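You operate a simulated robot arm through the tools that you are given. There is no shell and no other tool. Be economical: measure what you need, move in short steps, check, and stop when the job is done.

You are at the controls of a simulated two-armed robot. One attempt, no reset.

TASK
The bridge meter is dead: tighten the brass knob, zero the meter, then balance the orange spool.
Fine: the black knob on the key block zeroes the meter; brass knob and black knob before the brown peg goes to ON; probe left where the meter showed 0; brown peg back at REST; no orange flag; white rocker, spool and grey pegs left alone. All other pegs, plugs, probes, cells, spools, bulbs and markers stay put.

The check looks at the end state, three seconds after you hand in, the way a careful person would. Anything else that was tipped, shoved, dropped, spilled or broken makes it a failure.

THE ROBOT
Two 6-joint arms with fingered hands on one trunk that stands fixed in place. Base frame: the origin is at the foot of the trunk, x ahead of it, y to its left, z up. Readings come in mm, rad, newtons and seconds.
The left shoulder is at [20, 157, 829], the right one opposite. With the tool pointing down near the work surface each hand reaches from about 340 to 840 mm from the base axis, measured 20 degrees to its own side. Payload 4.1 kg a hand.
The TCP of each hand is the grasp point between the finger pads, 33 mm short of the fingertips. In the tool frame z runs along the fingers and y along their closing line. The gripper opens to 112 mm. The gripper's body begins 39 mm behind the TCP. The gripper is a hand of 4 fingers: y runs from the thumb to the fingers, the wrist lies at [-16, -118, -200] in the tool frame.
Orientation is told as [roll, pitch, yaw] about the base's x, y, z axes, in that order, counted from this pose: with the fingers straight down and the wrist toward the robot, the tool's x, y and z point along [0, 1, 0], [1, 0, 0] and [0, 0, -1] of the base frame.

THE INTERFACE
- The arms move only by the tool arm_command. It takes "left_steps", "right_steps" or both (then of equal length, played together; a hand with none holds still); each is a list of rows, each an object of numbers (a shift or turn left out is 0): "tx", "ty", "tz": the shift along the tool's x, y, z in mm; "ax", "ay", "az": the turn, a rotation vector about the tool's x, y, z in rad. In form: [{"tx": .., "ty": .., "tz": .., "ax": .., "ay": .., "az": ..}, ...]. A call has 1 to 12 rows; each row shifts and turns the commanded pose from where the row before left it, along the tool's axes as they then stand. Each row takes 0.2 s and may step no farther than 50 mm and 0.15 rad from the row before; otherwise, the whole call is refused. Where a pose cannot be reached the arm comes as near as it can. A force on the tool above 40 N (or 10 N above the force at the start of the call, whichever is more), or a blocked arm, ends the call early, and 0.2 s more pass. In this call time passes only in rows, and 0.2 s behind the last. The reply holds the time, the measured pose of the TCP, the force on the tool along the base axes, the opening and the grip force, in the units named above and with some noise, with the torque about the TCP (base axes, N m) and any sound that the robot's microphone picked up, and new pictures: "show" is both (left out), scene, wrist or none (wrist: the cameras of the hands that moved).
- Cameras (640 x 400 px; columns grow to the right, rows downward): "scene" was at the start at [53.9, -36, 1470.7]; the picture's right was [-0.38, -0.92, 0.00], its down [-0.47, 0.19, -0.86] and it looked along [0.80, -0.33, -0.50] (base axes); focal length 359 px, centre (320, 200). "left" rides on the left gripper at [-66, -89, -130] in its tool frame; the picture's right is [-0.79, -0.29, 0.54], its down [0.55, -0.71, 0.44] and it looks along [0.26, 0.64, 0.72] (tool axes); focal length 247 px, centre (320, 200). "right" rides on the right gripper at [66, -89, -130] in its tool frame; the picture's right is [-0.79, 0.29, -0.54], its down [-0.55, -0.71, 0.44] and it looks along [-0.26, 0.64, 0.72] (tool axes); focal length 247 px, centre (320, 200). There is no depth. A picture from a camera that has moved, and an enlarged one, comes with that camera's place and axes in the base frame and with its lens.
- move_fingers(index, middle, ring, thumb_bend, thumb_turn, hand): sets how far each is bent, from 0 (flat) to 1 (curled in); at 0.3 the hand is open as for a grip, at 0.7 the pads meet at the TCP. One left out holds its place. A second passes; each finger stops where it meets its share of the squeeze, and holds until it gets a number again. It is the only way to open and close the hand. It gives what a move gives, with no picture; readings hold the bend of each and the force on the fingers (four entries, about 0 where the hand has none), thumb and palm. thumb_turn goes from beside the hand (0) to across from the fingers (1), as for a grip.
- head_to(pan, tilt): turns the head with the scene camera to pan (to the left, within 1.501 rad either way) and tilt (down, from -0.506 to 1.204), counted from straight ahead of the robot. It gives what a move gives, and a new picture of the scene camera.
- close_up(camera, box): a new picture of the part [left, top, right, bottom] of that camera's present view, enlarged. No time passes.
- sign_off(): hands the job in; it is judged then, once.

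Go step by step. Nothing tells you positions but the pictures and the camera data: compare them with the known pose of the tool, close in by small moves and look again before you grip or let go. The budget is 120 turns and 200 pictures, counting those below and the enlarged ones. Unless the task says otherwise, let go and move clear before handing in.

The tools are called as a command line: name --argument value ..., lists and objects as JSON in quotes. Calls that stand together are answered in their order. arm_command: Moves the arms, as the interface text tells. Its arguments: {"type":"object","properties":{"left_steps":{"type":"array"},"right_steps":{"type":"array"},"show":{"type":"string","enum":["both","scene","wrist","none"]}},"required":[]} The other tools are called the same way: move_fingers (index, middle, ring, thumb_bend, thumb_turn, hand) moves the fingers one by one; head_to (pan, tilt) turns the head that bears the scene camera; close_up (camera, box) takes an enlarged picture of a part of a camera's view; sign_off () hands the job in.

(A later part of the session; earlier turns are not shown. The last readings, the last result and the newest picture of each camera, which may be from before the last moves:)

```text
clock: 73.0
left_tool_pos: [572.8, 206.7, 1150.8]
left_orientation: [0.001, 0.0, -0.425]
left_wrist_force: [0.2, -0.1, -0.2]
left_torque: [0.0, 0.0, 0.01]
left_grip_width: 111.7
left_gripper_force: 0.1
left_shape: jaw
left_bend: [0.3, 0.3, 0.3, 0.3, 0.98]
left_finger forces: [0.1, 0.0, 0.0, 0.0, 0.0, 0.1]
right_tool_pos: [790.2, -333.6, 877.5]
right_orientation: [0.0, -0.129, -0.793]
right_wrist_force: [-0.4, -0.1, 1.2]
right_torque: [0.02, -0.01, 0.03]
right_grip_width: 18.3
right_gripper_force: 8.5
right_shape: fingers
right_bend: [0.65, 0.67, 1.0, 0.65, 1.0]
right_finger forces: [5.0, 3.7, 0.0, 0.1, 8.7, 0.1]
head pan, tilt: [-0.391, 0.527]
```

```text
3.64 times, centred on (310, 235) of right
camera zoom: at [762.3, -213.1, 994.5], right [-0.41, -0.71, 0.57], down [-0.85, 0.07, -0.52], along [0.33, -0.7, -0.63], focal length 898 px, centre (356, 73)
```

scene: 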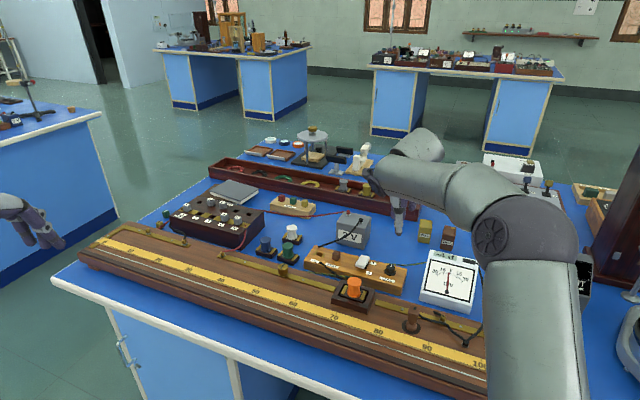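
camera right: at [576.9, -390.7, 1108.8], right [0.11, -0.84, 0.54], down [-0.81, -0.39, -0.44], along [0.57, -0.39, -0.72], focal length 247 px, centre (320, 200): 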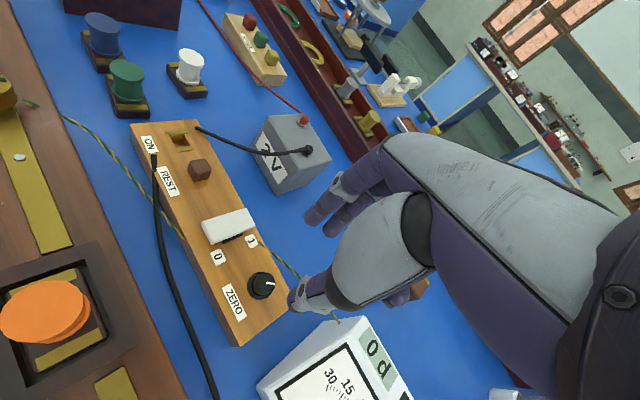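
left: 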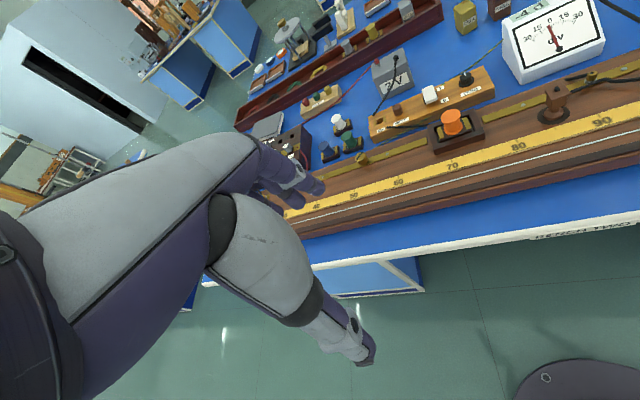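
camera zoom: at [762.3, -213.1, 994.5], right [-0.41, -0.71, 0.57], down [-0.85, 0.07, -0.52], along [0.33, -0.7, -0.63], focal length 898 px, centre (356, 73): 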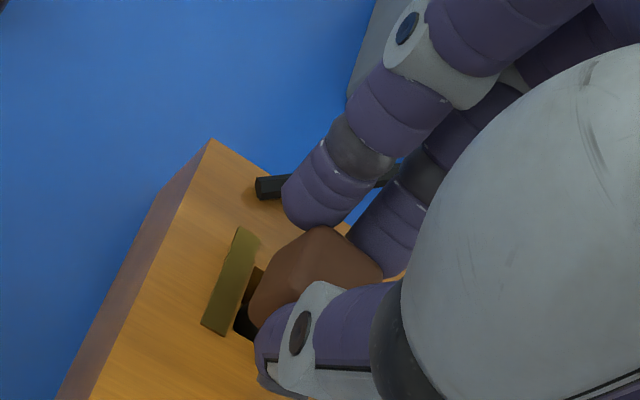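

Going in without resistance. Lowering to the same depth as REST and releasing.

arm_command --right_steps '[{"ty": -0.5, "tz": 3.8}]' --show "none"

move_fingers --hand "right" --index 0.58 --middle 0.58 --thumb_bend 0.58

close_up --camera "right" --box '[240, 180, 380, 290]'

close_up --camera "scene" --box '[290, 220, 510, 358]'

```text
clock: 73.4
left_tool_pos: [572.2, 207.9, 1151.5]
left_orientation: [-0.001, 0.0, -0.423]
left_wrist_force: [-0.6, -0.7, 0.4]
left_torque: [0.0, 0.0, -0.01]
left_grip_width: 111.8
left_gripper_force: 0.0
left_shape: jaw
left_bend: [0.3, 0.3, 0.3, 0.3, 0.98]
left_finger forces: [0.0, 0.0, 0.0, 0.1, 0.0, 0.0]
right_tool_pos: [789.2, -333.9, 874.2]
right_orientation: [0.0, -0.13, -0.794]
right_wrist_force: [0.3, 0.2, 1.9]
right_torque: [0.0, -0.02, -0.03]
right_grip_width: 18.1
right_gripper_force: 9.8
right_shape: fingers
right_bend: [0.65, 0.67, 1.0, 0.65, 1.0]
right_finger forces: [5.2, 4.0, 0.0, 0.1, 9.3, 0.0]
head pan, tilt: [-0.391, 0.527]
```

```text
clock: 74.4
left_tool_pos: [571.8, 207.1, 1150.3]
left_orientation: [-0.001, -0.001, -0.425]
left_wrist_force: [-0.2, 0.0, 0.5]
left_torque: [-0.03, -0.03, 0.0]
left_grip_width: 111.6
left_gripper_force: 0.0
left_shape: jaw
left_bend: [0.3, 0.3, 0.3, 0.3, 0.98]
left_finger forces: [0.0, 0.1, 0.0, 0.1, 0.0, 0.0]
right_tool_pos: [788.8, -334.0, 873.8]
right_orientation: [0.0, -0.128, -0.793]
right_wrist_force: [-0.5, 0.0, -0.1]
right_torque: [-0.02, 0.01, -0.01]
right_grip_width: 37.5
right_gripper_force: 0.1
right_shape: fingers
right_bend: [0.57, 0.57, 1.0, 0.57, 1.0]
right_finger forces: [0.0, 0.1, 0.1, 0.0, 0.1, 0.0]
head pan, tilt: [-0.391, 0.527]
```

```text
3.64 times, centred on (310, 235) of right
camera zoom: at [762.1, -213.2, 991.0], right [-0.41, -0.71, 0.57], down [-0.85, 0.07, -0.52], along [0.33, -0.7, -0.63], focal length 898 px, centre (356, 73)
```

zoom: 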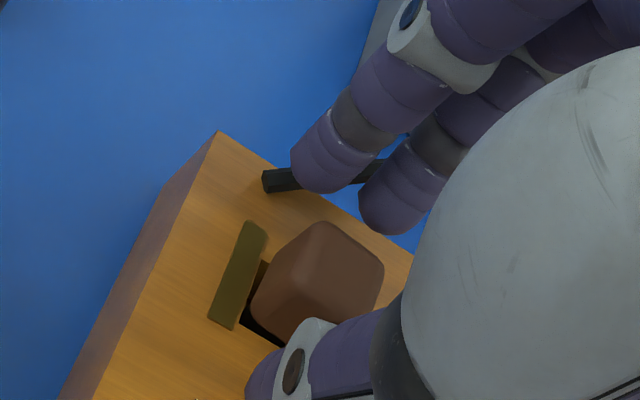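

```text
2.90 times, centred on (400, 289) of scene
camera zoom: at [53.9, -36.0, 1470.7], right [-0.38, -0.92, 0.0], down [-0.47, 0.19, -0.86], along [0.8, -0.33, -0.5], focal length 1040 px, centre (88, -58)
```

zoom: 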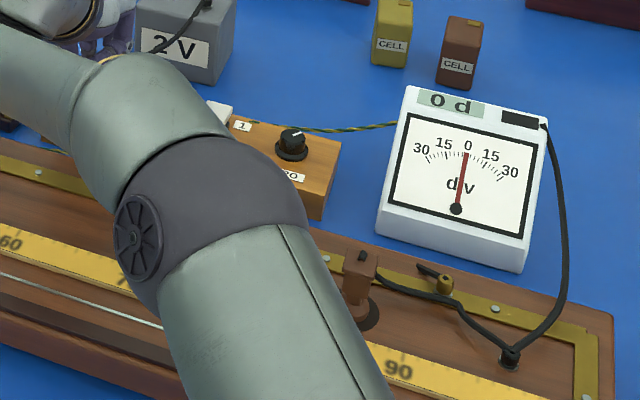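

The brown peg is at ON. Retracting vertically, undoing the tilt, and moving to above the probe near (465,-415).

arm_command --right_steps '[{"ty": 2.6, "tz": -19.8}, {"ty": 2.6, "tz": -19.8}, {"ty": 2.6, "tz": -24.8}, {"ax": 0.13}, {"tx": -36, "ty": -21.2, "tz": -8}, {"tx": -36, "ty": -21.2, "tz": -8}, {"tx": -36, "ty": -21.2, "tz": -8}, {"tx": -36, "ty": -21.2, "tz": -8}, {"tx": -36, "ty": -21.2, "tz": -8}, {"tx": -36, "ty": -21.2, "tz": -8}, {"tx": -36, "ty": -21.2, "tz": -8}, {"tx": -36, "ty": -21.2, "tz": -8}]' --show "both"

close_up --camera "scene" --box '[290, 220, 510, 358]'

```text
clock: 77.0
left_tool_pos: [572.4, 206.1, 1150.9]
left_orientation: [-0.001, 0.0, -0.424]
left_wrist_force: [0.8, 0.7, -0.1]
left_torque: [0.01, 0.02, 0.02]
left_grip_width: 111.7
left_gripper_force: 0.1
left_shape: jaw
left_bend: [0.3, 0.3, 0.3, 0.3, 0.98]
left_finger forces: [0.0, 0.0, 0.1, 0.1, 0.0, 0.0]
right_tool_pos: [675.3, -446.2, 1083.1]
right_orientation: [-0.003, 0.003, -0.792]
right_wrist_force: [-0.1, -0.2, -0.5]
right_torque: [0.01, 0.0, 0.0]
right_grip_width: 37.4
right_gripper_force: 0.1
right_shape: fingers
right_bend: [0.57, 0.57, 1.0, 0.57, 1.0]
right_finger forces: [0.0, 0.0, 0.0, 0.0, 0.1, 0.0]
right hand out of reach, approached as far as the arm can: row 4, 5, 6, 7, 8, 9, 10, 11, 12
head pan, tilt: [-0.391, 0.527]
camera right: at [661.0, -336.9, 1212.7], right [-0.36, -0.76, 0.54], down [-0.89, 0.12, -0.43], along [0.26, -0.64, -0.72], focal length 247 px, centre (320, 200)
```

scene: 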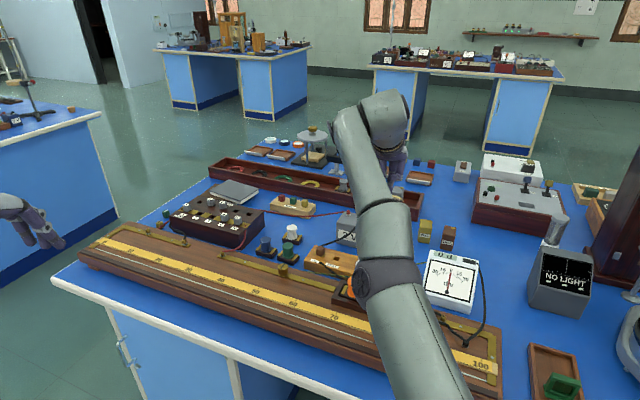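
right: 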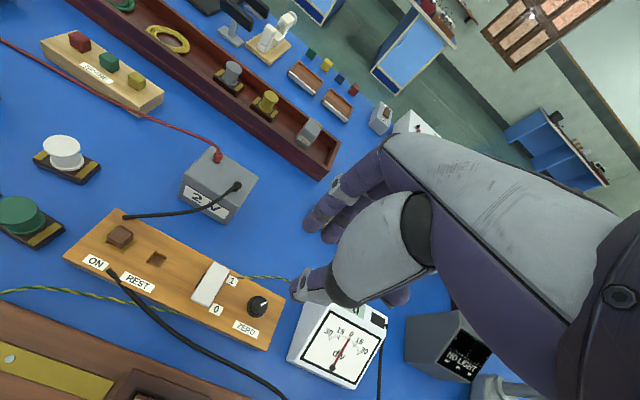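

```text
2.90 times, centred on (400, 289) of scene
camera zoom: at [54.3, -35.9, 1470.7], right [-0.38, -0.92, 0.0], down [-0.47, 0.19, -0.86], along [0.8, -0.33, -0.5], focal length 1040 px, centre (88, -58)
```

zoom: 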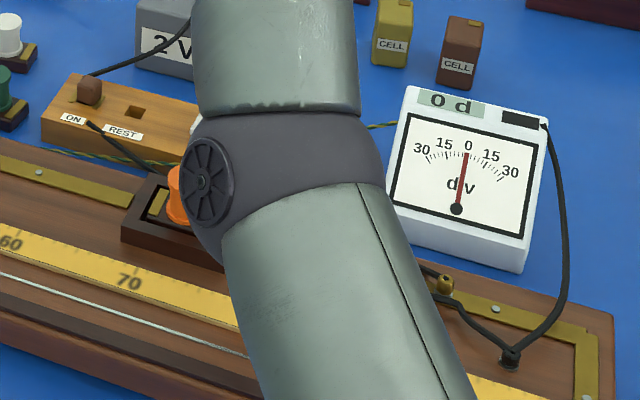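

The peg sits in ON. Continuing to the probe.

arm_command --right_steps '[{"tx": -21.3, "ty": -28.2, "tz": 6}, {"tx": -21.3, "ty": -28.2, "tz": 6}, {"tx": -21.3, "ty": -28.2, "tz": 6}, {"tx": -21.3, "ty": -28.2, "tz": 6}, {"tx": -21.3, "ty": -28.2, "tz": 6}]' --show "both"

```text
clock: 78.2
left_tool_pos: [571.1, 206.3, 1151.2]
left_orientation: [-0.001, 0.0, -0.424]
left_wrist_force: [0.2, 0.5, -0.1]
left_torque: [-0.02, -0.04, 0.0]
left_grip_width: 111.7
left_gripper_force: 0.1
left_shape: jaw
left_bend: [0.3, 0.3, 0.3, 0.3, 0.98]
left_finger forces: [0.1, 0.1, 0.0, 0.0, 0.0, 0.1]
right_tool_pos: [650.5, -459.6, 1117.5]
right_orientation: [0.0, 0.003, -0.792]
right_wrist_force: [0.4, 0.5, -0.8]
right_torque: [0.0, 0.0, -0.01]
right_grip_width: 37.4
right_gripper_force: 0.1
right_shape: fingers
right_bend: [0.57, 0.57, 1.0, 0.57, 1.0]
right_finger forces: [0.0, 0.0, 0.0, 0.0, 0.0, 0.1]
right hand out of reach, approached as far as the arm can: row 1, 2, 3, 4, 5
head pan, tilt: [-0.391, 0.527]
camera right: at [636.2, -349.7, 1248.2], right [-0.36, -0.76, 0.54], down [-0.89, 0.12, -0.43], along [0.27, -0.64, -0.72], focal length 247 px, centre (320, 200)
```

scene: 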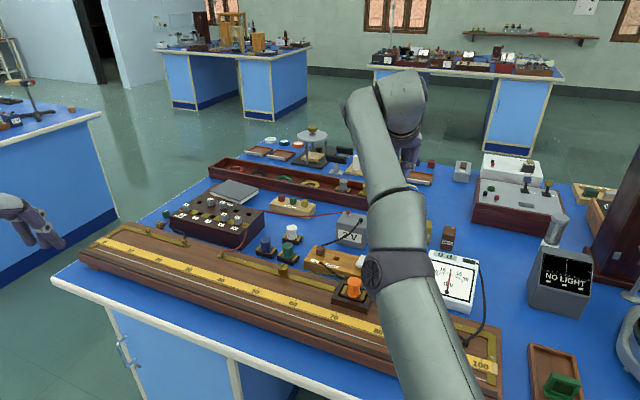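
right: 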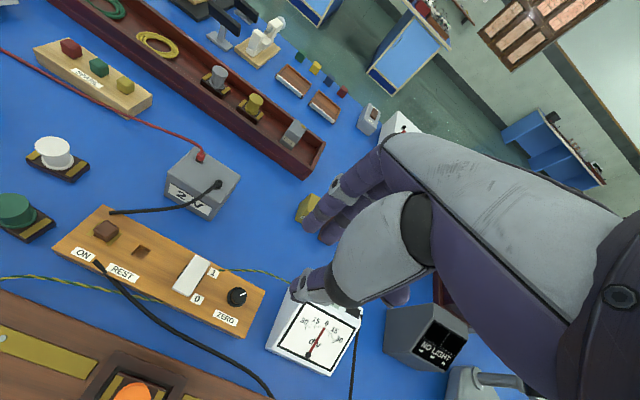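

The arm reports out-of-reach oddly (yaw-related, likely). I'll turn the hand toward its natural yaw and see how it responds.

arm_command --right_steps '[{"az": -0.13}, {"az": -0.13}, {"az": -0.13}]' --show "none"

```text
clock: 79.0
left_tool_pos: [572.1, 207.4, 1151.1]
left_orientation: [0.0, -0.001, -0.424]
left_wrist_force: [0.0, 0.7, 0.2]
left_torque: [0.0, 0.0, 0.0]
left_grip_width: 111.5
left_gripper_force: 0.1
left_shape: jaw
left_bend: [0.3, 0.3, 0.3, 0.3, 0.98]
left_finger forces: [0.0, 0.1, 0.0, 0.1, 0.0, 0.0]
right_tool_pos: [655.4, -461.5, 1120.2]
right_orientation: [-0.001, 0.001, -0.4]
right_wrist_force: [1.0, 1.1, 0.3]
right_torque: [0.02, 0.0, -0.01]
right_grip_width: 37.7
right_gripper_force: 0.1
right_shape: fingers
right_bend: [0.57, 0.57, 1.0, 0.57, 1.0]
right_finger forces: [0.1, 0.0, 0.0, 0.0, 0.0, 0.1]
right hand out of reach, approached as far as the arm can: row 1
head pan, tilt: [-0.391, 0.527]
```

Reachable again at yaw −0.4. Moving on toward the probe.

arm_command --right_steps '[{"tx": -5, "ty": -32, "tz": 20}, {"tx": -5, "ty": -32, "tz": 20}, {"tx": -5, "ty": -32, "tz": 20}, {"tx": -5, "ty": -32, "tz": 20}, {"tx": -5, "ty": -32, "tz": 20}, {"tx": -5, "ty": -32, "tz": 15}]' --show "wrist"

close_up --camera "scene" --box '[340, 200, 540, 340]'

```text
clock: 80.4
left_tool_pos: [575.4, 207.4, 1149.7]
left_orientation: [-0.002, 0.002, -0.422]
left_wrist_force: [1.0, -0.1, -0.9]
left_torque: [0.0, 0.14, -0.02]
left_grip_width: 111.6
left_gripper_force: 0.1
left_shape: jaw
left_bend: [0.3, 0.3, 0.3, 0.3, 0.98]
left_finger forces: [0.0, 0.0, 0.0, 0.0, 0.0, 0.0]
right_tool_pos: [611.7, -481.3, 1126.8]
right_orientation: [-0.037, -0.017, -0.454]
right_wrist_force: [2.8, 4.8, -11.1]
right_torque: [-0.33, 0.09, -0.08]
right_grip_width: 37.8
right_gripper_force: 0.0
right_shape: fingers
right_bend: [0.57, 0.57, 1.0, 0.57, 1.0]
right_finger forces: [0.0, 0.1, 0.0, 0.1, 0.1, 0.0]
right hand out of reach, approached as far as the arm can: row 1, 2, 3, 4, 5, 6
head pan, tilt: [-0.391, 0.527]
camera right: at [561.4, -377.0, 1253.7], right [-0.09, -0.82, 0.57], down [-0.88, -0.2, -0.43], along [0.46, -0.54, -0.7], focal length 247 px, centre (320, 200)
```

right: 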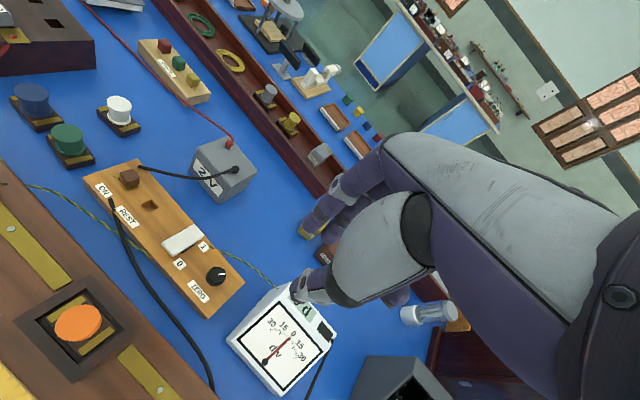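

```text
2.86 times, centred on (440, 270) of scene
camera zoom: at [57.2, -36.0, 1470.6], right [-0.38, -0.92, 0.0], down [-0.47, 0.19, -0.86], along [0.8, -0.33, -0.5], focal length 1026 px, centre (-23, 0)
```

zoom: 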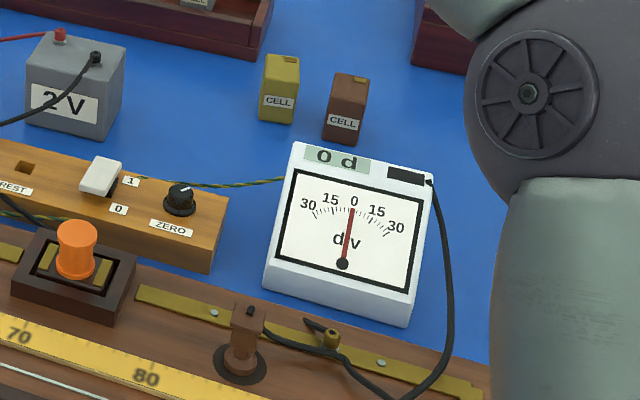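

The arm was still moving quickly. I'll issue tiny moves to let it settle and see where it is.

arm_command --right_steps '[{"tz": 0.1}, {"tz": 0.1}, {"tz": 0.1}]' --show "scene"

```text
clock: 81.2
left_tool_pos: [572.4, 207.5, 1151.1]
left_orientation: [0.0, 0.0, -0.424]
left_wrist_force: [-0.1, 0.9, 0.2]
left_torque: [-0.01, -0.02, 0.0]
left_grip_width: 111.8
left_gripper_force: 0.1
left_shape: jaw
left_bend: [0.3, 0.3, 0.3, 0.3, 0.98]
left_finger forces: [0.0, 0.1, 0.0, 0.0, 0.0, 0.0]
right_tool_pos: [583.6, -469.1, 1110.0]
right_orientation: [0.0, 0.0, -0.403]
right_wrist_force: [0.4, 1.3, 0.7]
right_torque: [0.0, -0.01, -0.03]
right_grip_width: 38.2
right_gripper_force: 0.2
right_shape: fingers
right_bend: [0.57, 0.57, 1.0, 0.57, 1.0]
right_finger forces: [0.1, 0.1, 0.0, 0.0, 0.0, 0.0]
right hand out of reach, approached as far as the arm can: row 1
head pan, tilt: [-0.391, 0.527]
```

scene: 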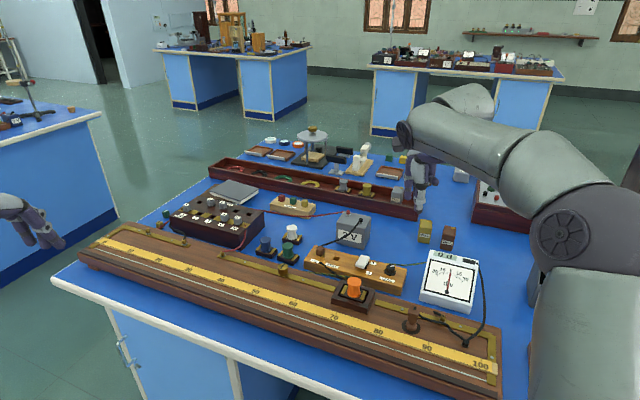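

Settled at (584,-469,1110) with a normal elbow posture. Continuing with slower steps.

arm_command --right_steps '[{"tx": 0.5, "ty": -16, "tz": 12}, {"tx": 0.5, "ty": -16, "tz": 12}, {"tx": 0.5, "ty": -16, "tz": 12}, {"tx": 0.5, "ty": -16, "tz": 12}, {"tx": 0.5, "ty": -16, "tz": 12}, {"tx": 0.5, "ty": -16, "tz": 12}, {"tx": 0.5, "ty": -16, "tz": 12}, {"tx": 0.5, "ty": -16, "tz": 12}]' --show "wrist"

```text
clock: 83.0
left_tool_pos: [573.5, 207.0, 1151.3]
left_orientation: [-0.001, -0.001, -0.424]
left_wrist_force: [-0.5, 0.0, 1.2]
left_torque: [0.03, -0.02, 0.02]
left_grip_width: 111.6
left_gripper_force: 0.0
left_shape: jaw
left_bend: [0.3, 0.3, 0.3, 0.3, 0.98]
left_finger forces: [0.0, 0.1, 0.0, 0.2, 0.1, 0.1]
right_tool_pos: [468.7, -416.0, 1013.0]
right_orientation: [0.001, 0.0, -0.4]
right_wrist_force: [0.8, 0.7, 0.1]
right_torque: [0.0, -0.02, 0.02]
right_grip_width: 38.2
right_gripper_force: 0.1
right_shape: fingers
right_bend: [0.57, 0.57, 1.0, 0.57, 1.0]
right_finger forces: [0.0, 0.0, 0.1, 0.0, 0.0, 0.0]
head pan, tilt: [-0.391, 0.527]
camera right: at [412.7, -321.3, 1143.1], right [-0.05, -0.84, 0.54], down [-0.87, -0.23, -0.44], along [0.49, -0.49, -0.72], focal length 247 px, centre (320, 200)
```

right: 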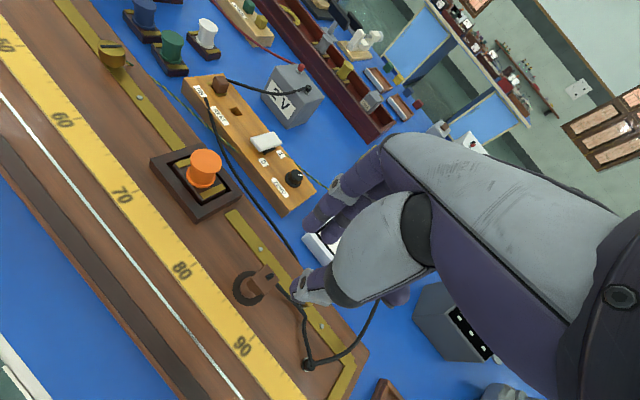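

Now over the bridge's right end with the probe below. Zooming in on the probe.

close_up --camera "right" --box '[150, 200, 330, 390]'

close_up --camera "scene" --box '[370, 285, 470, 365]'

```text
2.11 times, centred on (240, 295) of right
camera zoom: at [412.7, -321.3, 1143.1], right [-0.05, -0.84, 0.54], down [-0.87, -0.23, -0.44], along [0.49, -0.49, -0.72], focal length 520 px, centre (488, 0)
```

zoom: 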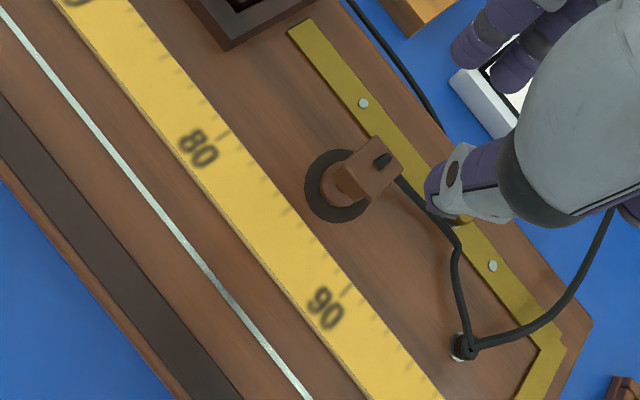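

```text
5.00 times, centred on (420, 325) of scene
camera zoom: at [54.1, -36.0, 1470.7], right [-0.38, -0.92, 0.0], down [-0.47, 0.19, -0.86], along [0.8, -0.33, -0.5], focal length 1795 px, centre (-180, -425)
```

zoom: 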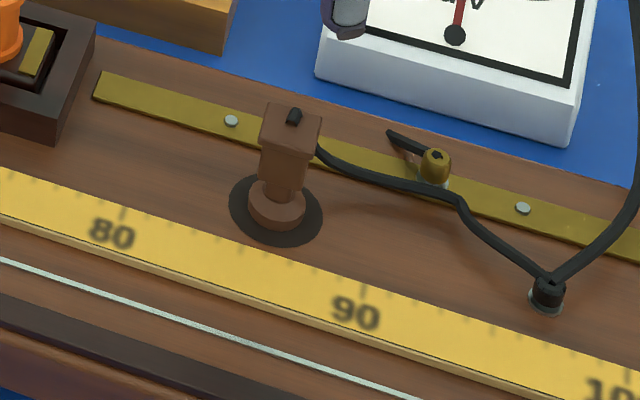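

The probe stands upright at (466,-412), head top near z 904, its head square to my hand. I'll open slightly, centre and descend around it.

move_fingers --hand "right" --index 0.52 --middle 0.52 --thumb_bend 0.52

arm_command --right_steps '[{"ty": -2, "tz": 25}, {"tz": 25}, {"tz": 25}]' --show "none"

close_up --camera "right" --box '[220, 170, 400, 320]'

```text
clock: 84.0
left_tool_pos: [572.6, 206.8, 1151.1]
left_orientation: [0.0, 0.0, -0.423]
left_wrist_force: [0.5, 0.6, -0.6]
left_torque: [-0.02, 0.03, 0.02]
left_grip_width: 111.8
left_gripper_force: 0.0
left_shape: jaw
left_bend: [0.3, 0.3, 0.3, 0.3, 0.98]
left_finger forces: [0.0, 0.1, 0.1, 0.0, 0.1, 0.0]
right_tool_pos: [468.5, -417.4, 1011.8]
right_orientation: [0.001, 0.0, -0.403]
right_wrist_force: [0.9, 0.7, -1.2]
right_torque: [0.04, 0.05, 0.0]
right_grip_width: 51.4
right_gripper_force: 0.0
right_shape: fingers
right_bend: [0.52, 0.52, 1.0, 0.52, 1.0]
right_finger forces: [0.1, 0.0, 0.1, 0.1, 0.0, 0.0]
head pan, tilt: [-0.391, 0.527]
```

```text
clock: 84.8
left_tool_pos: [573.2, 207.3, 1151.3]
left_orientation: [0.0, -0.001, -0.424]
left_wrist_force: [-0.1, 0.7, -0.2]
left_torque: [0.01, -0.01, -0.01]
left_grip_width: 111.6
left_gripper_force: 0.1
left_shape: jaw
left_bend: [0.3, 0.3, 0.3, 0.3, 0.98]
left_finger forces: [0.0, 0.0, 0.1, 0.0, 0.0, 0.0]
right_tool_pos: [466.3, -414.4, 936.5]
right_orientation: [0.0, 0.001, -0.403]
right_wrist_force: [-0.5, 0.4, -0.8]
right_torque: [-0.01, -0.01, -0.01]
right_grip_width: 51.8
right_gripper_force: 0.0
right_shape: fingers
right_bend: [0.52, 0.52, 1.0, 0.52, 1.0]
right_finger forces: [0.0, 0.0, 0.1, 0.0, 0.1, 0.0]
head pan, tilt: [-0.391, 0.527]
```

```text
2.67 times, centred on (310, 245) of right
camera zoom: at [410.1, -319.5, 1067.3], right [-0.05, -0.84, 0.54], down [-0.87, -0.23, -0.43], along [0.49, -0.49, -0.72], focal length 659 px, centre (347, 80)
```

zoom: 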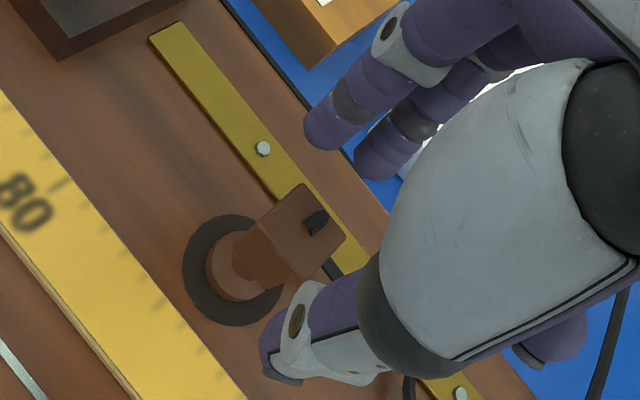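

The head is square to the bridge, so I'll rotate the hand to yaw −0.79 to match, then descend to grip height.

arm_command --right_steps '[{"az": 0.13}, {"az": 0.13}, {"az": 0.13}, {"tz": 10}]' --show "none"

close_up --camera "right" --box '[220, 170, 400, 320]'

```text
clock: 85.8
left_tool_pos: [571.2, 208.2, 1150.9]
left_orientation: [0.0, 0.0, -0.425]
left_wrist_force: [-0.5, 0.1, -1.2]
left_torque: [-0.01, 0.01, 0.03]
left_grip_width: 111.7
left_gripper_force: 0.1
left_shape: jaw
left_bend: [0.3, 0.3, 0.3, 0.3, 0.98]
left_finger forces: [0.1, 0.0, 0.1, 0.0, 0.0, 0.0]
right_tool_pos: [465.8, -413.1, 928.4]
right_orientation: [0.0, 0.0, -0.795]
right_wrist_force: [-0.3, -0.7, 0.0]
right_torque: [-0.02, -0.02, 0.01]
right_grip_width: 51.4
right_gripper_force: 0.1
right_shape: fingers
right_bend: [0.52, 0.52, 1.0, 0.52, 1.0]
right_finger forces: [0.0, 0.1, 0.0, 0.1, 0.1, 0.0]
head pan, tilt: [-0.391, 0.527]
```

```text
2.67 times, centred on (310, 245) of right
camera zoom: at [450.3, -304.9, 1058.3], right [-0.36, -0.76, 0.54], down [-0.89, 0.12, -0.44], along [0.27, -0.64, -0.72], focal length 659 px, centre (347, 80)
```

zoom: 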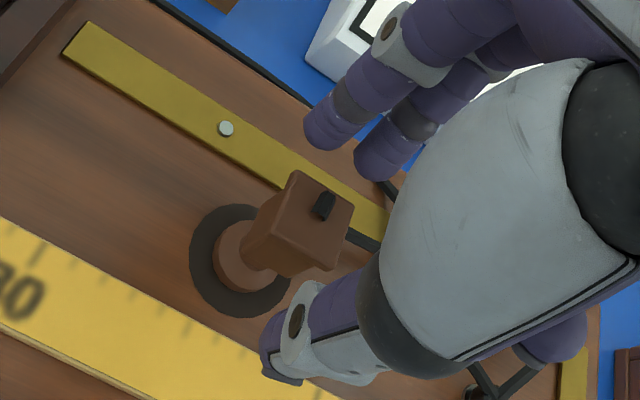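

Aligned. Descending half way and checking finger/cable clearance.

arm_command --right_steps '[{"tx": 1, "tz": 8}, {"tz": 7}]' --show "none"

close_up --camera "right" --box '[250, 180, 370, 280]'

close_up --camera "scene" --box '[370, 285, 470, 365]'

```text
clock: 86.4
left_tool_pos: [572.4, 207.8, 1150.6]
left_orientation: [0.0, 0.0, -0.425]
left_wrist_force: [0.0, -0.2, -0.5]
left_torque: [0.01, 0.01, -0.02]
left_grip_width: 111.7
left_gripper_force: 0.0
left_shape: jaw
left_bend: [0.3, 0.3, 0.3, 0.3, 0.98]
left_finger forces: [0.0, 0.0, 0.0, 0.0, 0.1, 0.0]
right_tool_pos: [465.9, -414.8, 914.5]
right_orientation: [0.0, -0.001, -0.791]
right_wrist_force: [-0.2, 0.1, -0.2]
right_torque: [-0.04, -0.01, -0.01]
right_grip_width: 51.3
right_gripper_force: 0.0
right_shape: fingers
right_bend: [0.52, 0.52, 1.0, 0.52, 1.0]
right_finger forces: [0.0, 0.0, 0.0, 0.0, 0.0, 0.1]
head pan, tilt: [-0.391, 0.527]
```

```text
4.00 times, centred on (310, 230) of right
camera zoom: at [451.3, -304.4, 1044.0], right [-0.36, -0.76, 0.54], down [-0.89, 0.12, -0.44], along [0.27, -0.64, -0.72], focal length 988 px, centre (360, 80)
```

zoom: 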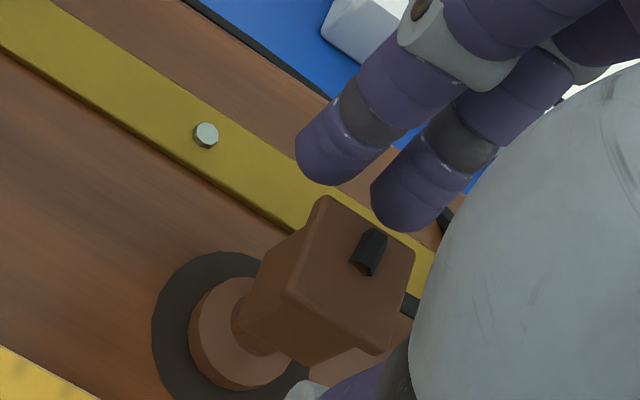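

```text
5.00 times, centred on (420, 325) of scene
camera zoom: at [53.9, -36.0, 1470.7], right [-0.38, -0.92, 0.0], down [-0.47, 0.19, -0.86], along [0.8, -0.33, -0.5], focal length 1795 px, centre (-180, -425)
```

zoom: 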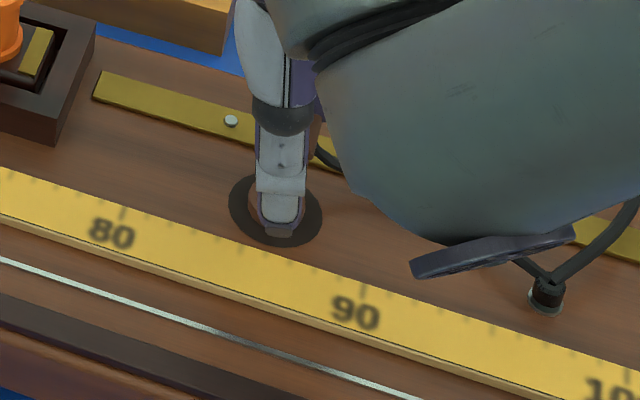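

Centred. Descending 10 mm more and gripping the probe.

arm_command --right_steps '[{"tz": 5}, {"tz": 5}]' --show "none"

move_fingers --hand "right" --index 0.65 --middle 0.65 --thumb_bend 0.66

close_up --camera "right" --box '[250, 180, 370, 280]'

```text
clock: 87.0
left_tool_pos: [572.5, 208.0, 1151.3]
left_orientation: [-0.001, 0.0, -0.424]
left_wrist_force: [-0.1, -0.1, -0.1]
left_torque: [0.01, 0.02, -0.01]
left_grip_width: 111.7
left_gripper_force: 0.1
left_shape: jaw
left_bend: [0.3, 0.3, 0.3, 0.3, 0.98]
left_finger forces: [0.1, 0.1, 0.1, 0.1, 0.0, 0.0]
right_tool_pos: [467.1, -413.5, 905.1]
right_orientation: [0.0, 0.001, -0.792]
right_wrist_force: [-0.3, -1.0, 0.2]
right_torque: [-0.02, -0.04, 0.0]
right_grip_width: 51.6
right_gripper_force: 0.1
right_shape: fingers
right_bend: [0.52, 0.52, 1.0, 0.52, 1.0]
right_finger forces: [0.0, 0.0, 0.1, 0.0, 0.0, 0.0]
head pan, tilt: [-0.391, 0.527]
```

```text
clock: 88.0
left_tool_pos: [572.0, 206.7, 1151.1]
left_orientation: [0.001, 0.0, -0.424]
left_wrist_force: [0.8, 0.1, -0.4]
left_torque: [-0.02, 0.04, 0.03]
left_grip_width: 111.5
left_gripper_force: 0.0
left_shape: jaw
left_bend: [0.3, 0.3, 0.3, 0.3, 0.98]
left_finger forces: [0.0, 0.0, 0.1, 0.1, 0.0, 0.0]
right_tool_pos: [466.1, -415.1, 903.1]
right_orientation: [0.001, -0.001, -0.792]
right_wrist_force: [0.1, -0.4, 0.9]
right_torque: [0.03, 0.02, -0.01]
right_grip_width: 19.2
right_gripper_force: 1.5
right_shape: fingers
right_bend: [0.64, 0.64, 1.0, 0.64, 1.0]
right_finger forces: [0.8, 0.9, 0.1, 0.0, 1.9, 0.0]
head pan, tilt: [-0.391, 0.527]
```

```text
4.00 times, centred on (310, 230) of right
camera zoom: at [451.1, -304.5, 1034.2], right [-0.36, -0.76, 0.54], down [-0.89, 0.12, -0.44], along [0.27, -0.64, -0.72], focal length 988 px, centre (360, 80)
```

zoom: 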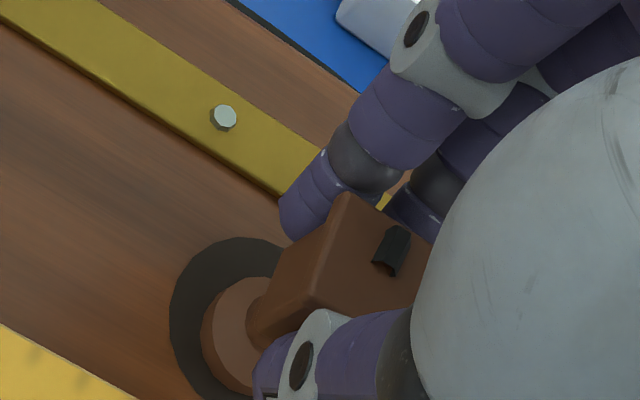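

Balanced grip. Firming up, lifting 25 mm, and carrying the probe to over the wire near scale 70.

move_fingers --hand "right" --index 0.7 --middle 0.7 --thumb_bend 0.72

arm_command --right_steps '[{"tz": -8}, {"tz": -9}, {"tz": -10}, {"ty": -23, "tx": 20}, {"ty": -23, "tx": 25}, {"ty": -22, "tx": 25}, {"tx": 28}, {"tx": 28}, {"tx": 27}]' --show "both"

close_up --camera "right" --box '[200, 160, 400, 320]'

```text
clock: 89.0
left_tool_pos: [572.9, 207.6, 1150.2]
left_orientation: [0.001, 0.001, -0.424]
left_wrist_force: [-0.6, -0.6, -0.5]
left_torque: [0.01, 0.02, -0.05]
left_grip_width: 111.7
left_gripper_force: 0.0
left_shape: jaw
left_bend: [0.3, 0.3, 0.3, 0.3, 0.98]
left_finger forces: [0.0, 0.1, 0.0, 0.0, 0.1, 0.0]
right_tool_pos: [466.1, -414.2, 905.3]
right_orientation: [-0.001, 0.0, -0.791]
right_wrist_force: [-0.2, 0.6, -0.3]
right_torque: [0.01, -0.01, -0.03]
right_grip_width: 16.7
right_gripper_force: 8.9
right_shape: fingers
right_bend: [0.65, 0.66, 1.0, 0.65, 1.0]
right_finger forces: [4.7, 3.9, 0.0, 0.1, 8.5, 0.0]
head pan, tilt: [-0.391, 0.527]
```

```text
clock: 91.0
left_tool_pos: [572.6, 206.1, 1151.8]
left_orientation: [0.0, 0.002, -0.425]
left_wrist_force: [-1.0, -0.3, -0.8]
left_torque: [0.01, 0.01, 0.01]
left_grip_width: 111.5
left_gripper_force: 0.1
left_shape: jaw
left_bend: [0.3, 0.3, 0.3, 0.3, 0.98]
left_finger forces: [0.1, 0.0, 0.1, 0.0, 0.0, 0.0]
right_tool_pos: [527.4, -257.9, 931.8]
right_orientation: [0.001, 0.0, -0.792]
right_wrist_force: [-0.1, 0.7, -0.1]
right_torque: [0.03, 0.0, 0.0]
right_grip_width: 16.9
right_gripper_force: 8.3
right_shape: fingers
right_bend: [0.65, 0.66, 1.0, 0.65, 1.0]
right_finger forces: [4.6, 3.8, 0.1, 0.0, 8.3, 0.0]
head pan, tilt: [-0.391, 0.527]
camera right: at [512.5, -147.8, 1061.3], right [-0.36, -0.76, 0.54], down [-0.89, 0.12, -0.43], along [0.27, -0.64, -0.72], focal length 247 px, centre (320, 200)
```

scene: 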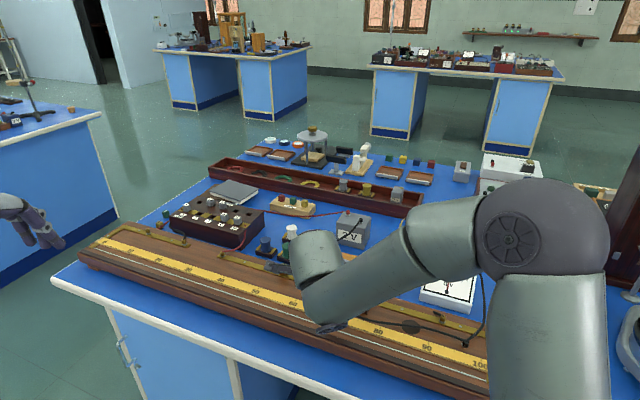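
right: 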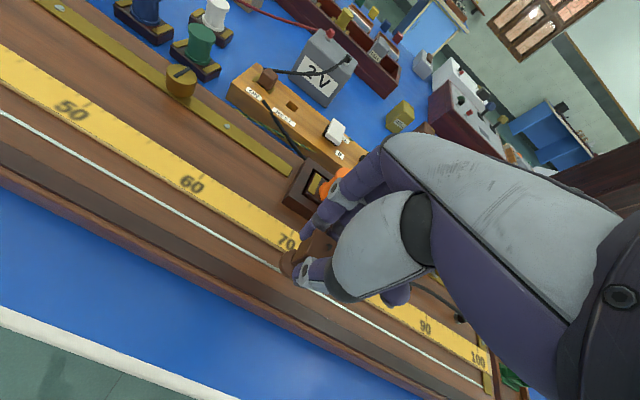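

```text
2.50 times, centred on (300, 240) of right
camera zoom: at [512.5, -147.8, 1061.3], right [-0.36, -0.76, 0.54], down [-0.89, 0.12, -0.43], along [0.27, -0.64, -0.72], focal length 617 px, centre (370, 100)
```

zoom: 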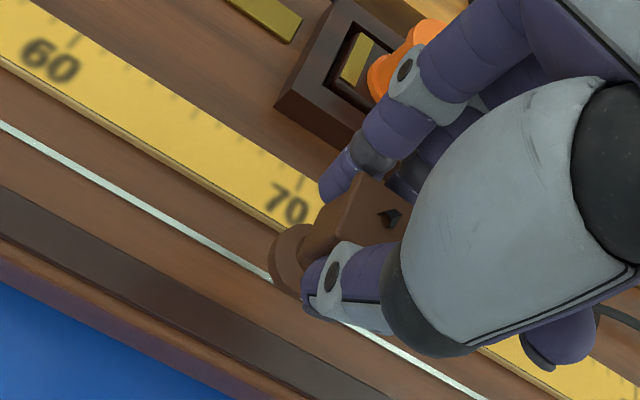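

The probe is above the wire near 70 and lines up with it. Lowering gently onto the wire.

arm_command --right_steps '[{"tz": 10}, {"tz": 8}, {"tz": 4}, {"tz": 2}, {"tz": 1.5}]' --show "none"

close_up --camera "right" --box '[200, 160, 400, 320]'

close_up --camera "scene" --box '[400, 230, 510, 320]'

```text
clock: 92.2
left_tool_pos: [572.2, 207.4, 1150.2]
left_orientation: [-0.001, 0.0, -0.423]
left_wrist_force: [0.2, -0.3, 1.1]
left_torque: [0.01, 0.0, -0.01]
left_grip_width: 112.0
left_gripper_force: 0.0
left_shape: jaw
left_bend: [0.3, 0.3, 0.3, 0.3, 0.98]
left_finger forces: [0.0, 0.0, 0.1, 0.0, 0.1, 0.1]
right_tool_pos: [526.8, -257.5, 904.9]
right_orientation: [0.0, -0.001, -0.794]
right_wrist_force: [-0.1, -0.3, -0.7]
right_torque: [-0.01, 0.01, 0.01]
right_grip_width: 16.9
right_gripper_force: 8.2
right_shape: fingers
right_bend: [0.65, 0.66, 1.0, 0.65, 1.0]
right_finger forces: [4.4, 3.8, 0.0, 0.0, 8.5, 0.0]
head pan, tilt: [-0.391, 0.527]
```

```text
2.50 times, centred on (300, 240) of right
camera zoom: at [512.7, -149.0, 1034.9], right [-0.36, -0.76, 0.54], down [-0.89, 0.12, -0.44], along [0.27, -0.64, -0.72], focal length 617 px, centre (370, 100)
```

zoom: 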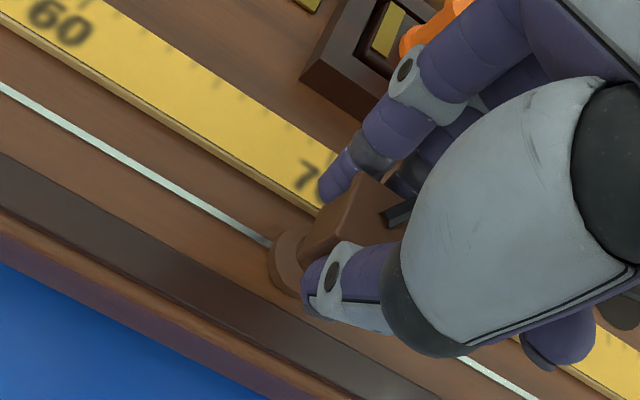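

```text
4.44 times, centred on (455, 275) of scene
camera zoom: at [54.0, -36.0, 1470.7], right [-0.38, -0.92, 0.0], down [-0.47, 0.19, -0.86], along [0.8, -0.33, -0.5], focal length 1595 px, centre (-280, -133)
```

zoom: 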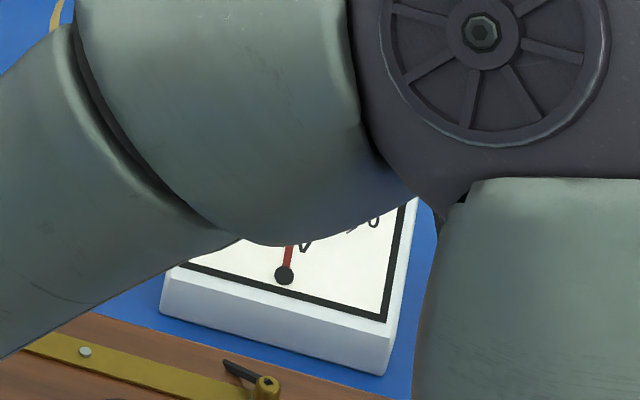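

Over the wire but not yet bearing. Lowering in 1 mm steps.

arm_command --right_steps '[{"tz": 1}, {"tz": 1}]' --show "none"

close_up --camera "scene" --box '[430, 270, 500, 320]'

```text
clock: 92.8
left_tool_pos: [572.8, 207.4, 1150.3]
left_orientation: [0.0, 0.002, -0.425]
left_wrist_force: [-0.8, -0.4, 0.1]
left_torque: [-0.03, 0.0, -0.03]
left_grip_width: 111.4
left_gripper_force: 0.0
left_shape: jaw
left_bend: [0.3, 0.3, 0.3, 0.3, 0.98]
left_finger forces: [0.0, 0.0, 0.1, 0.0, 0.1, 0.0]
right_tool_pos: [527.6, -258.6, 903.1]
right_orientation: [0.003, 0.001, -0.792]
right_wrist_force: [0.1, 1.2, 4.8]
right_torque: [0.05, 0.0, -0.02]
right_grip_width: 16.6
right_gripper_force: 8.9
right_shape: fingers
right_bend: [0.65, 0.67, 1.0, 0.65, 1.0]
right_finger forces: [4.7, 4.1, 0.0, 0.0, 9.5, 0.0]
head pan, tilt: [-0.391, 0.527]
```

```text
8.00 times, centred on (465, 295) of scene
camera zoom: at [53.8, -35.9, 1470.7], right [-0.38, -0.92, 0.0], down [-0.47, 0.19, -0.86], along [0.8, -0.33, -0.5], focal length 2872 px, centre (-840, -560)
```

zoom: 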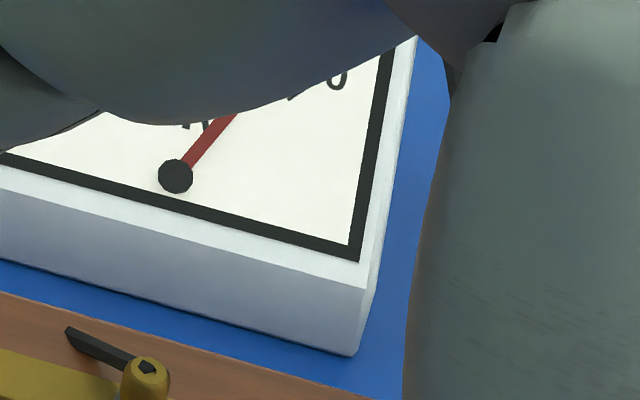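

Contact made (≈5 N) and the needle deflects right to roughly +20, so the bridge is live. I'll lift and try a lower position, 50 mm toward 60.

arm_command --right_steps '[{"tz": -4}, {"tz": -4}, {"tx": 25}, {"tx": 25}, {"tz": 4}, {"tz": 3}, {"tz": 1}]' --show "none"

close_up --camera "scene" --box '[400, 240, 500, 320]'

close_up --camera "right" --box '[200, 160, 400, 320]'

```text
clock: 94.4
left_tool_pos: [572.5, 207.1, 1150.7]
left_orientation: [0.0, -0.001, -0.424]
left_wrist_force: [-0.4, 0.0, 0.5]
left_torque: [-0.04, 0.02, 0.03]
left_grip_width: 111.6
left_gripper_force: 0.0
left_shape: jaw
left_bend: [0.3, 0.3, 0.3, 0.3, 0.98]
left_finger forces: [0.1, 0.0, 0.1, 0.0, 0.1, 0.0]
right_tool_pos: [564.1, -223.9, 903.8]
right_orientation: [0.001, 0.0, -0.792]
right_wrist_force: [0.0, 0.0, 1.6]
right_torque: [0.04, -0.03, 0.02]
right_grip_width: 16.9
right_gripper_force: 8.9
right_shape: fingers
right_bend: [0.65, 0.67, 1.0, 0.65, 1.0]
right_finger forces: [4.8, 4.2, 0.1, 0.0, 8.6, 0.0]
head pan, tilt: [-0.391, 0.527]
```

```text
5.00 times, centred on (450, 280) of scene
camera zoom: at [53.9, -36.0, 1470.7], right [-0.38, -0.92, 0.0], down [-0.47, 0.19, -0.86], along [0.8, -0.33, -0.5], focal length 1795 px, centre (-330, -200)
```

zoom: 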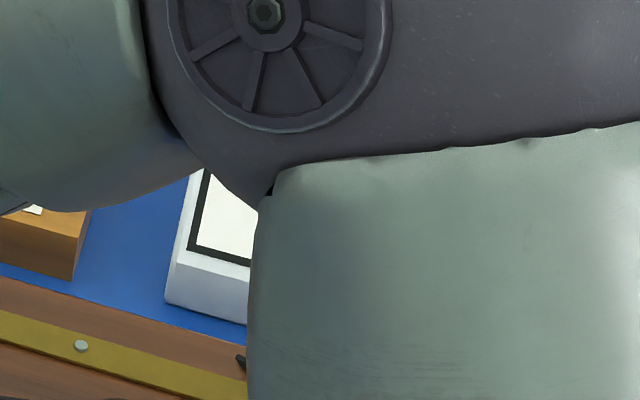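

```text
2.50 times, centred on (300, 240) of right
camera zoom: at [548.4, -114.6, 1033.7], right [-0.36, -0.76, 0.54], down [-0.89, 0.12, -0.44], along [0.27, -0.64, -0.72], focal length 617 px, centre (370, 100)
```

zoom: 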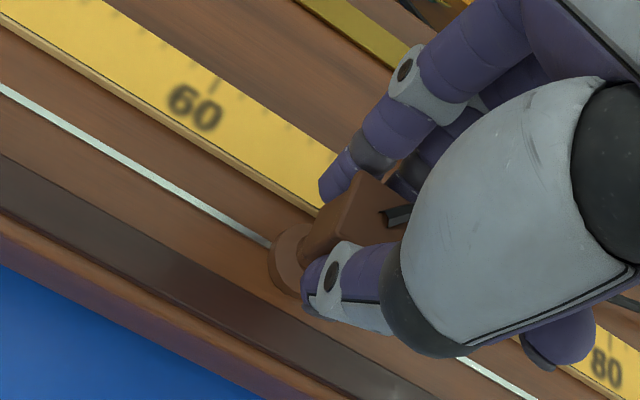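

The arm hides the meter here. I'll release the probe (it must stand on the wire anyway), retreat to the right, and read.

move_fingers --hand "right" --index 0.55 --middle 0.55 --thumb_bend 0.55

arm_command --right_steps '[{"tz": -30}, {"tz": -40}, {"tz": -40}, {"tx": -41, "ty": 7.6}, {"tx": -41, "ty": 7.6}, {"tx": -41, "ty": 7.6}, {"tx": -41, "ty": 7.6}, {"tx": -41, "ty": 7.6}, {"tx": -41, "ty": 7.6}]' --show "scene"

close_up --camera "scene" --box '[300, 230, 500, 360]'

```text
clock: 95.4
left_tool_pos: [572.7, 206.4, 1151.5]
left_orientation: [-0.001, -0.002, -0.424]
left_wrist_force: [0.3, 0.7, -0.2]
left_torque: [-0.02, -0.02, -0.03]
left_grip_width: 111.4
left_gripper_force: 0.1
left_shape: jaw
left_bend: [0.3, 0.3, 0.3, 0.3, 0.98]
left_finger forces: [0.0, 0.1, 0.0, 0.1, 0.0, 0.0]
right_tool_pos: [563.3, -224.7, 903.4]
right_orientation: [0.001, 0.001, -0.792]
right_wrist_force: [0.2, 0.5, 0.5]
right_torque: [0.0, 0.0, 0.05]
right_grip_width: 42.9
right_gripper_force: 0.1
right_shape: fingers
right_bend: [0.55, 0.55, 1.0, 0.55, 1.0]
right_finger forces: [0.0, 0.0, 0.0, 0.0, 0.0, 0.0]
head pan, tilt: [-0.391, 0.527]
```

```text
clock: 97.4
left_tool_pos: [572.3, 207.3, 1151.0]
left_orientation: [0.0, -0.001, -0.423]
left_wrist_force: [-0.2, 0.1, -0.5]
left_torque: [-0.04, -0.01, 0.0]
left_grip_width: 111.6
left_gripper_force: 0.1
left_shape: jaw
left_bend: [0.3, 0.3, 0.3, 0.3, 0.98]
left_finger forces: [0.0, 0.1, 0.0, 0.0, 0.0, 0.0]
right_tool_pos: [417.7, -426.9, 1014.4]
right_orientation: [0.0, 0.0, -0.792]
right_wrist_force: [0.3, 0.0, -0.7]
right_torque: [-0.05, 0.01, 0.04]
right_grip_width: 42.8
right_gripper_force: 0.1
right_shape: fingers
right_bend: [0.55, 0.55, 1.0, 0.55, 1.0]
right_finger forces: [0.0, 0.0, 0.1, 0.1, 0.1, 0.1]
head pan, tilt: [-0.391, 0.527]
```

scene: 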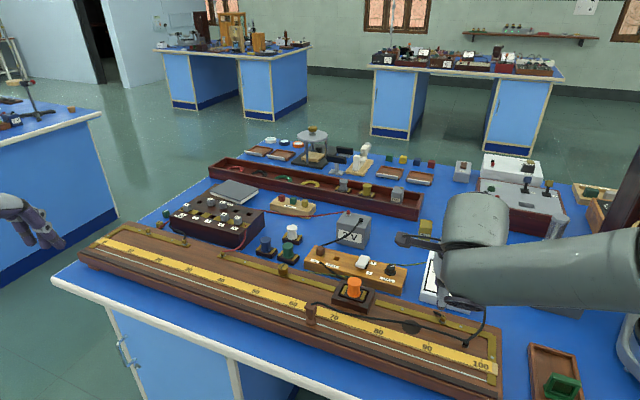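

```text
3.08 times, centred on (400, 295) of scene
camera zoom: at [54.3, -35.8, 1470.7], right [-0.38, -0.92, 0.0], down [-0.47, 0.19, -0.86], along [0.8, -0.33, -0.5], focal length 1104 px, centre (74, -92)
```

zoom: 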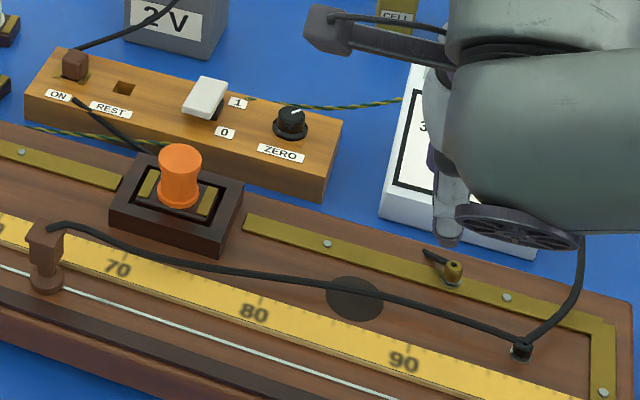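

The probe stands well at about 65. Retreating further so the meter is visible.

arm_command --right_steps '[{"tx": -40, "tz": -20}, {"tx": -40, "tz": -20}, {"tx": -40, "tz": -20}]' --show "none"

close_up --camera "scene" --box '[290, 230, 510, 368]'

```text
clock: 98.2
left_tool_pos: [572.7, 206.7, 1151.3]
left_orientation: [0.0, -0.001, -0.424]
left_wrist_force: [-0.5, -0.1, 0.1]
left_torque: [-0.01, 0.05, -0.01]
left_grip_width: 111.9
left_gripper_force: 0.1
left_shape: jaw
left_bend: [0.3, 0.3, 0.3, 0.3, 0.98]
left_finger forces: [0.0, 0.1, 0.0, 0.1, 0.0, 0.0]
right_tool_pos: [333.0, -511.3, 1074.7]
right_orientation: [0.0, 0.001, -0.792]
right_wrist_force: [-0.1, 0.0, 0.3]
right_torque: [-0.04, 0.03, 0.0]
right_grip_width: 43.0
right_gripper_force: 0.0
right_shape: fingers
right_bend: [0.55, 0.55, 1.0, 0.55, 1.0]
right_finger forces: [0.0, 0.0, 0.0, 0.0, 0.0, 0.1]
head pan, tilt: [-0.391, 0.527]
```

```text
2.90 times, centred on (400, 299) of scene
camera zoom: at [54.3, -36.0, 1470.7], right [-0.38, -0.92, 0.0], down [-0.47, 0.19, -0.86], along [0.8, -0.33, -0.5], focal length 1040 px, centre (88, -87)
```

zoom: 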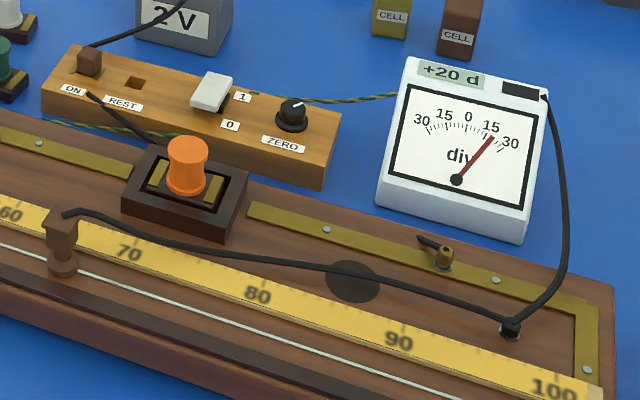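

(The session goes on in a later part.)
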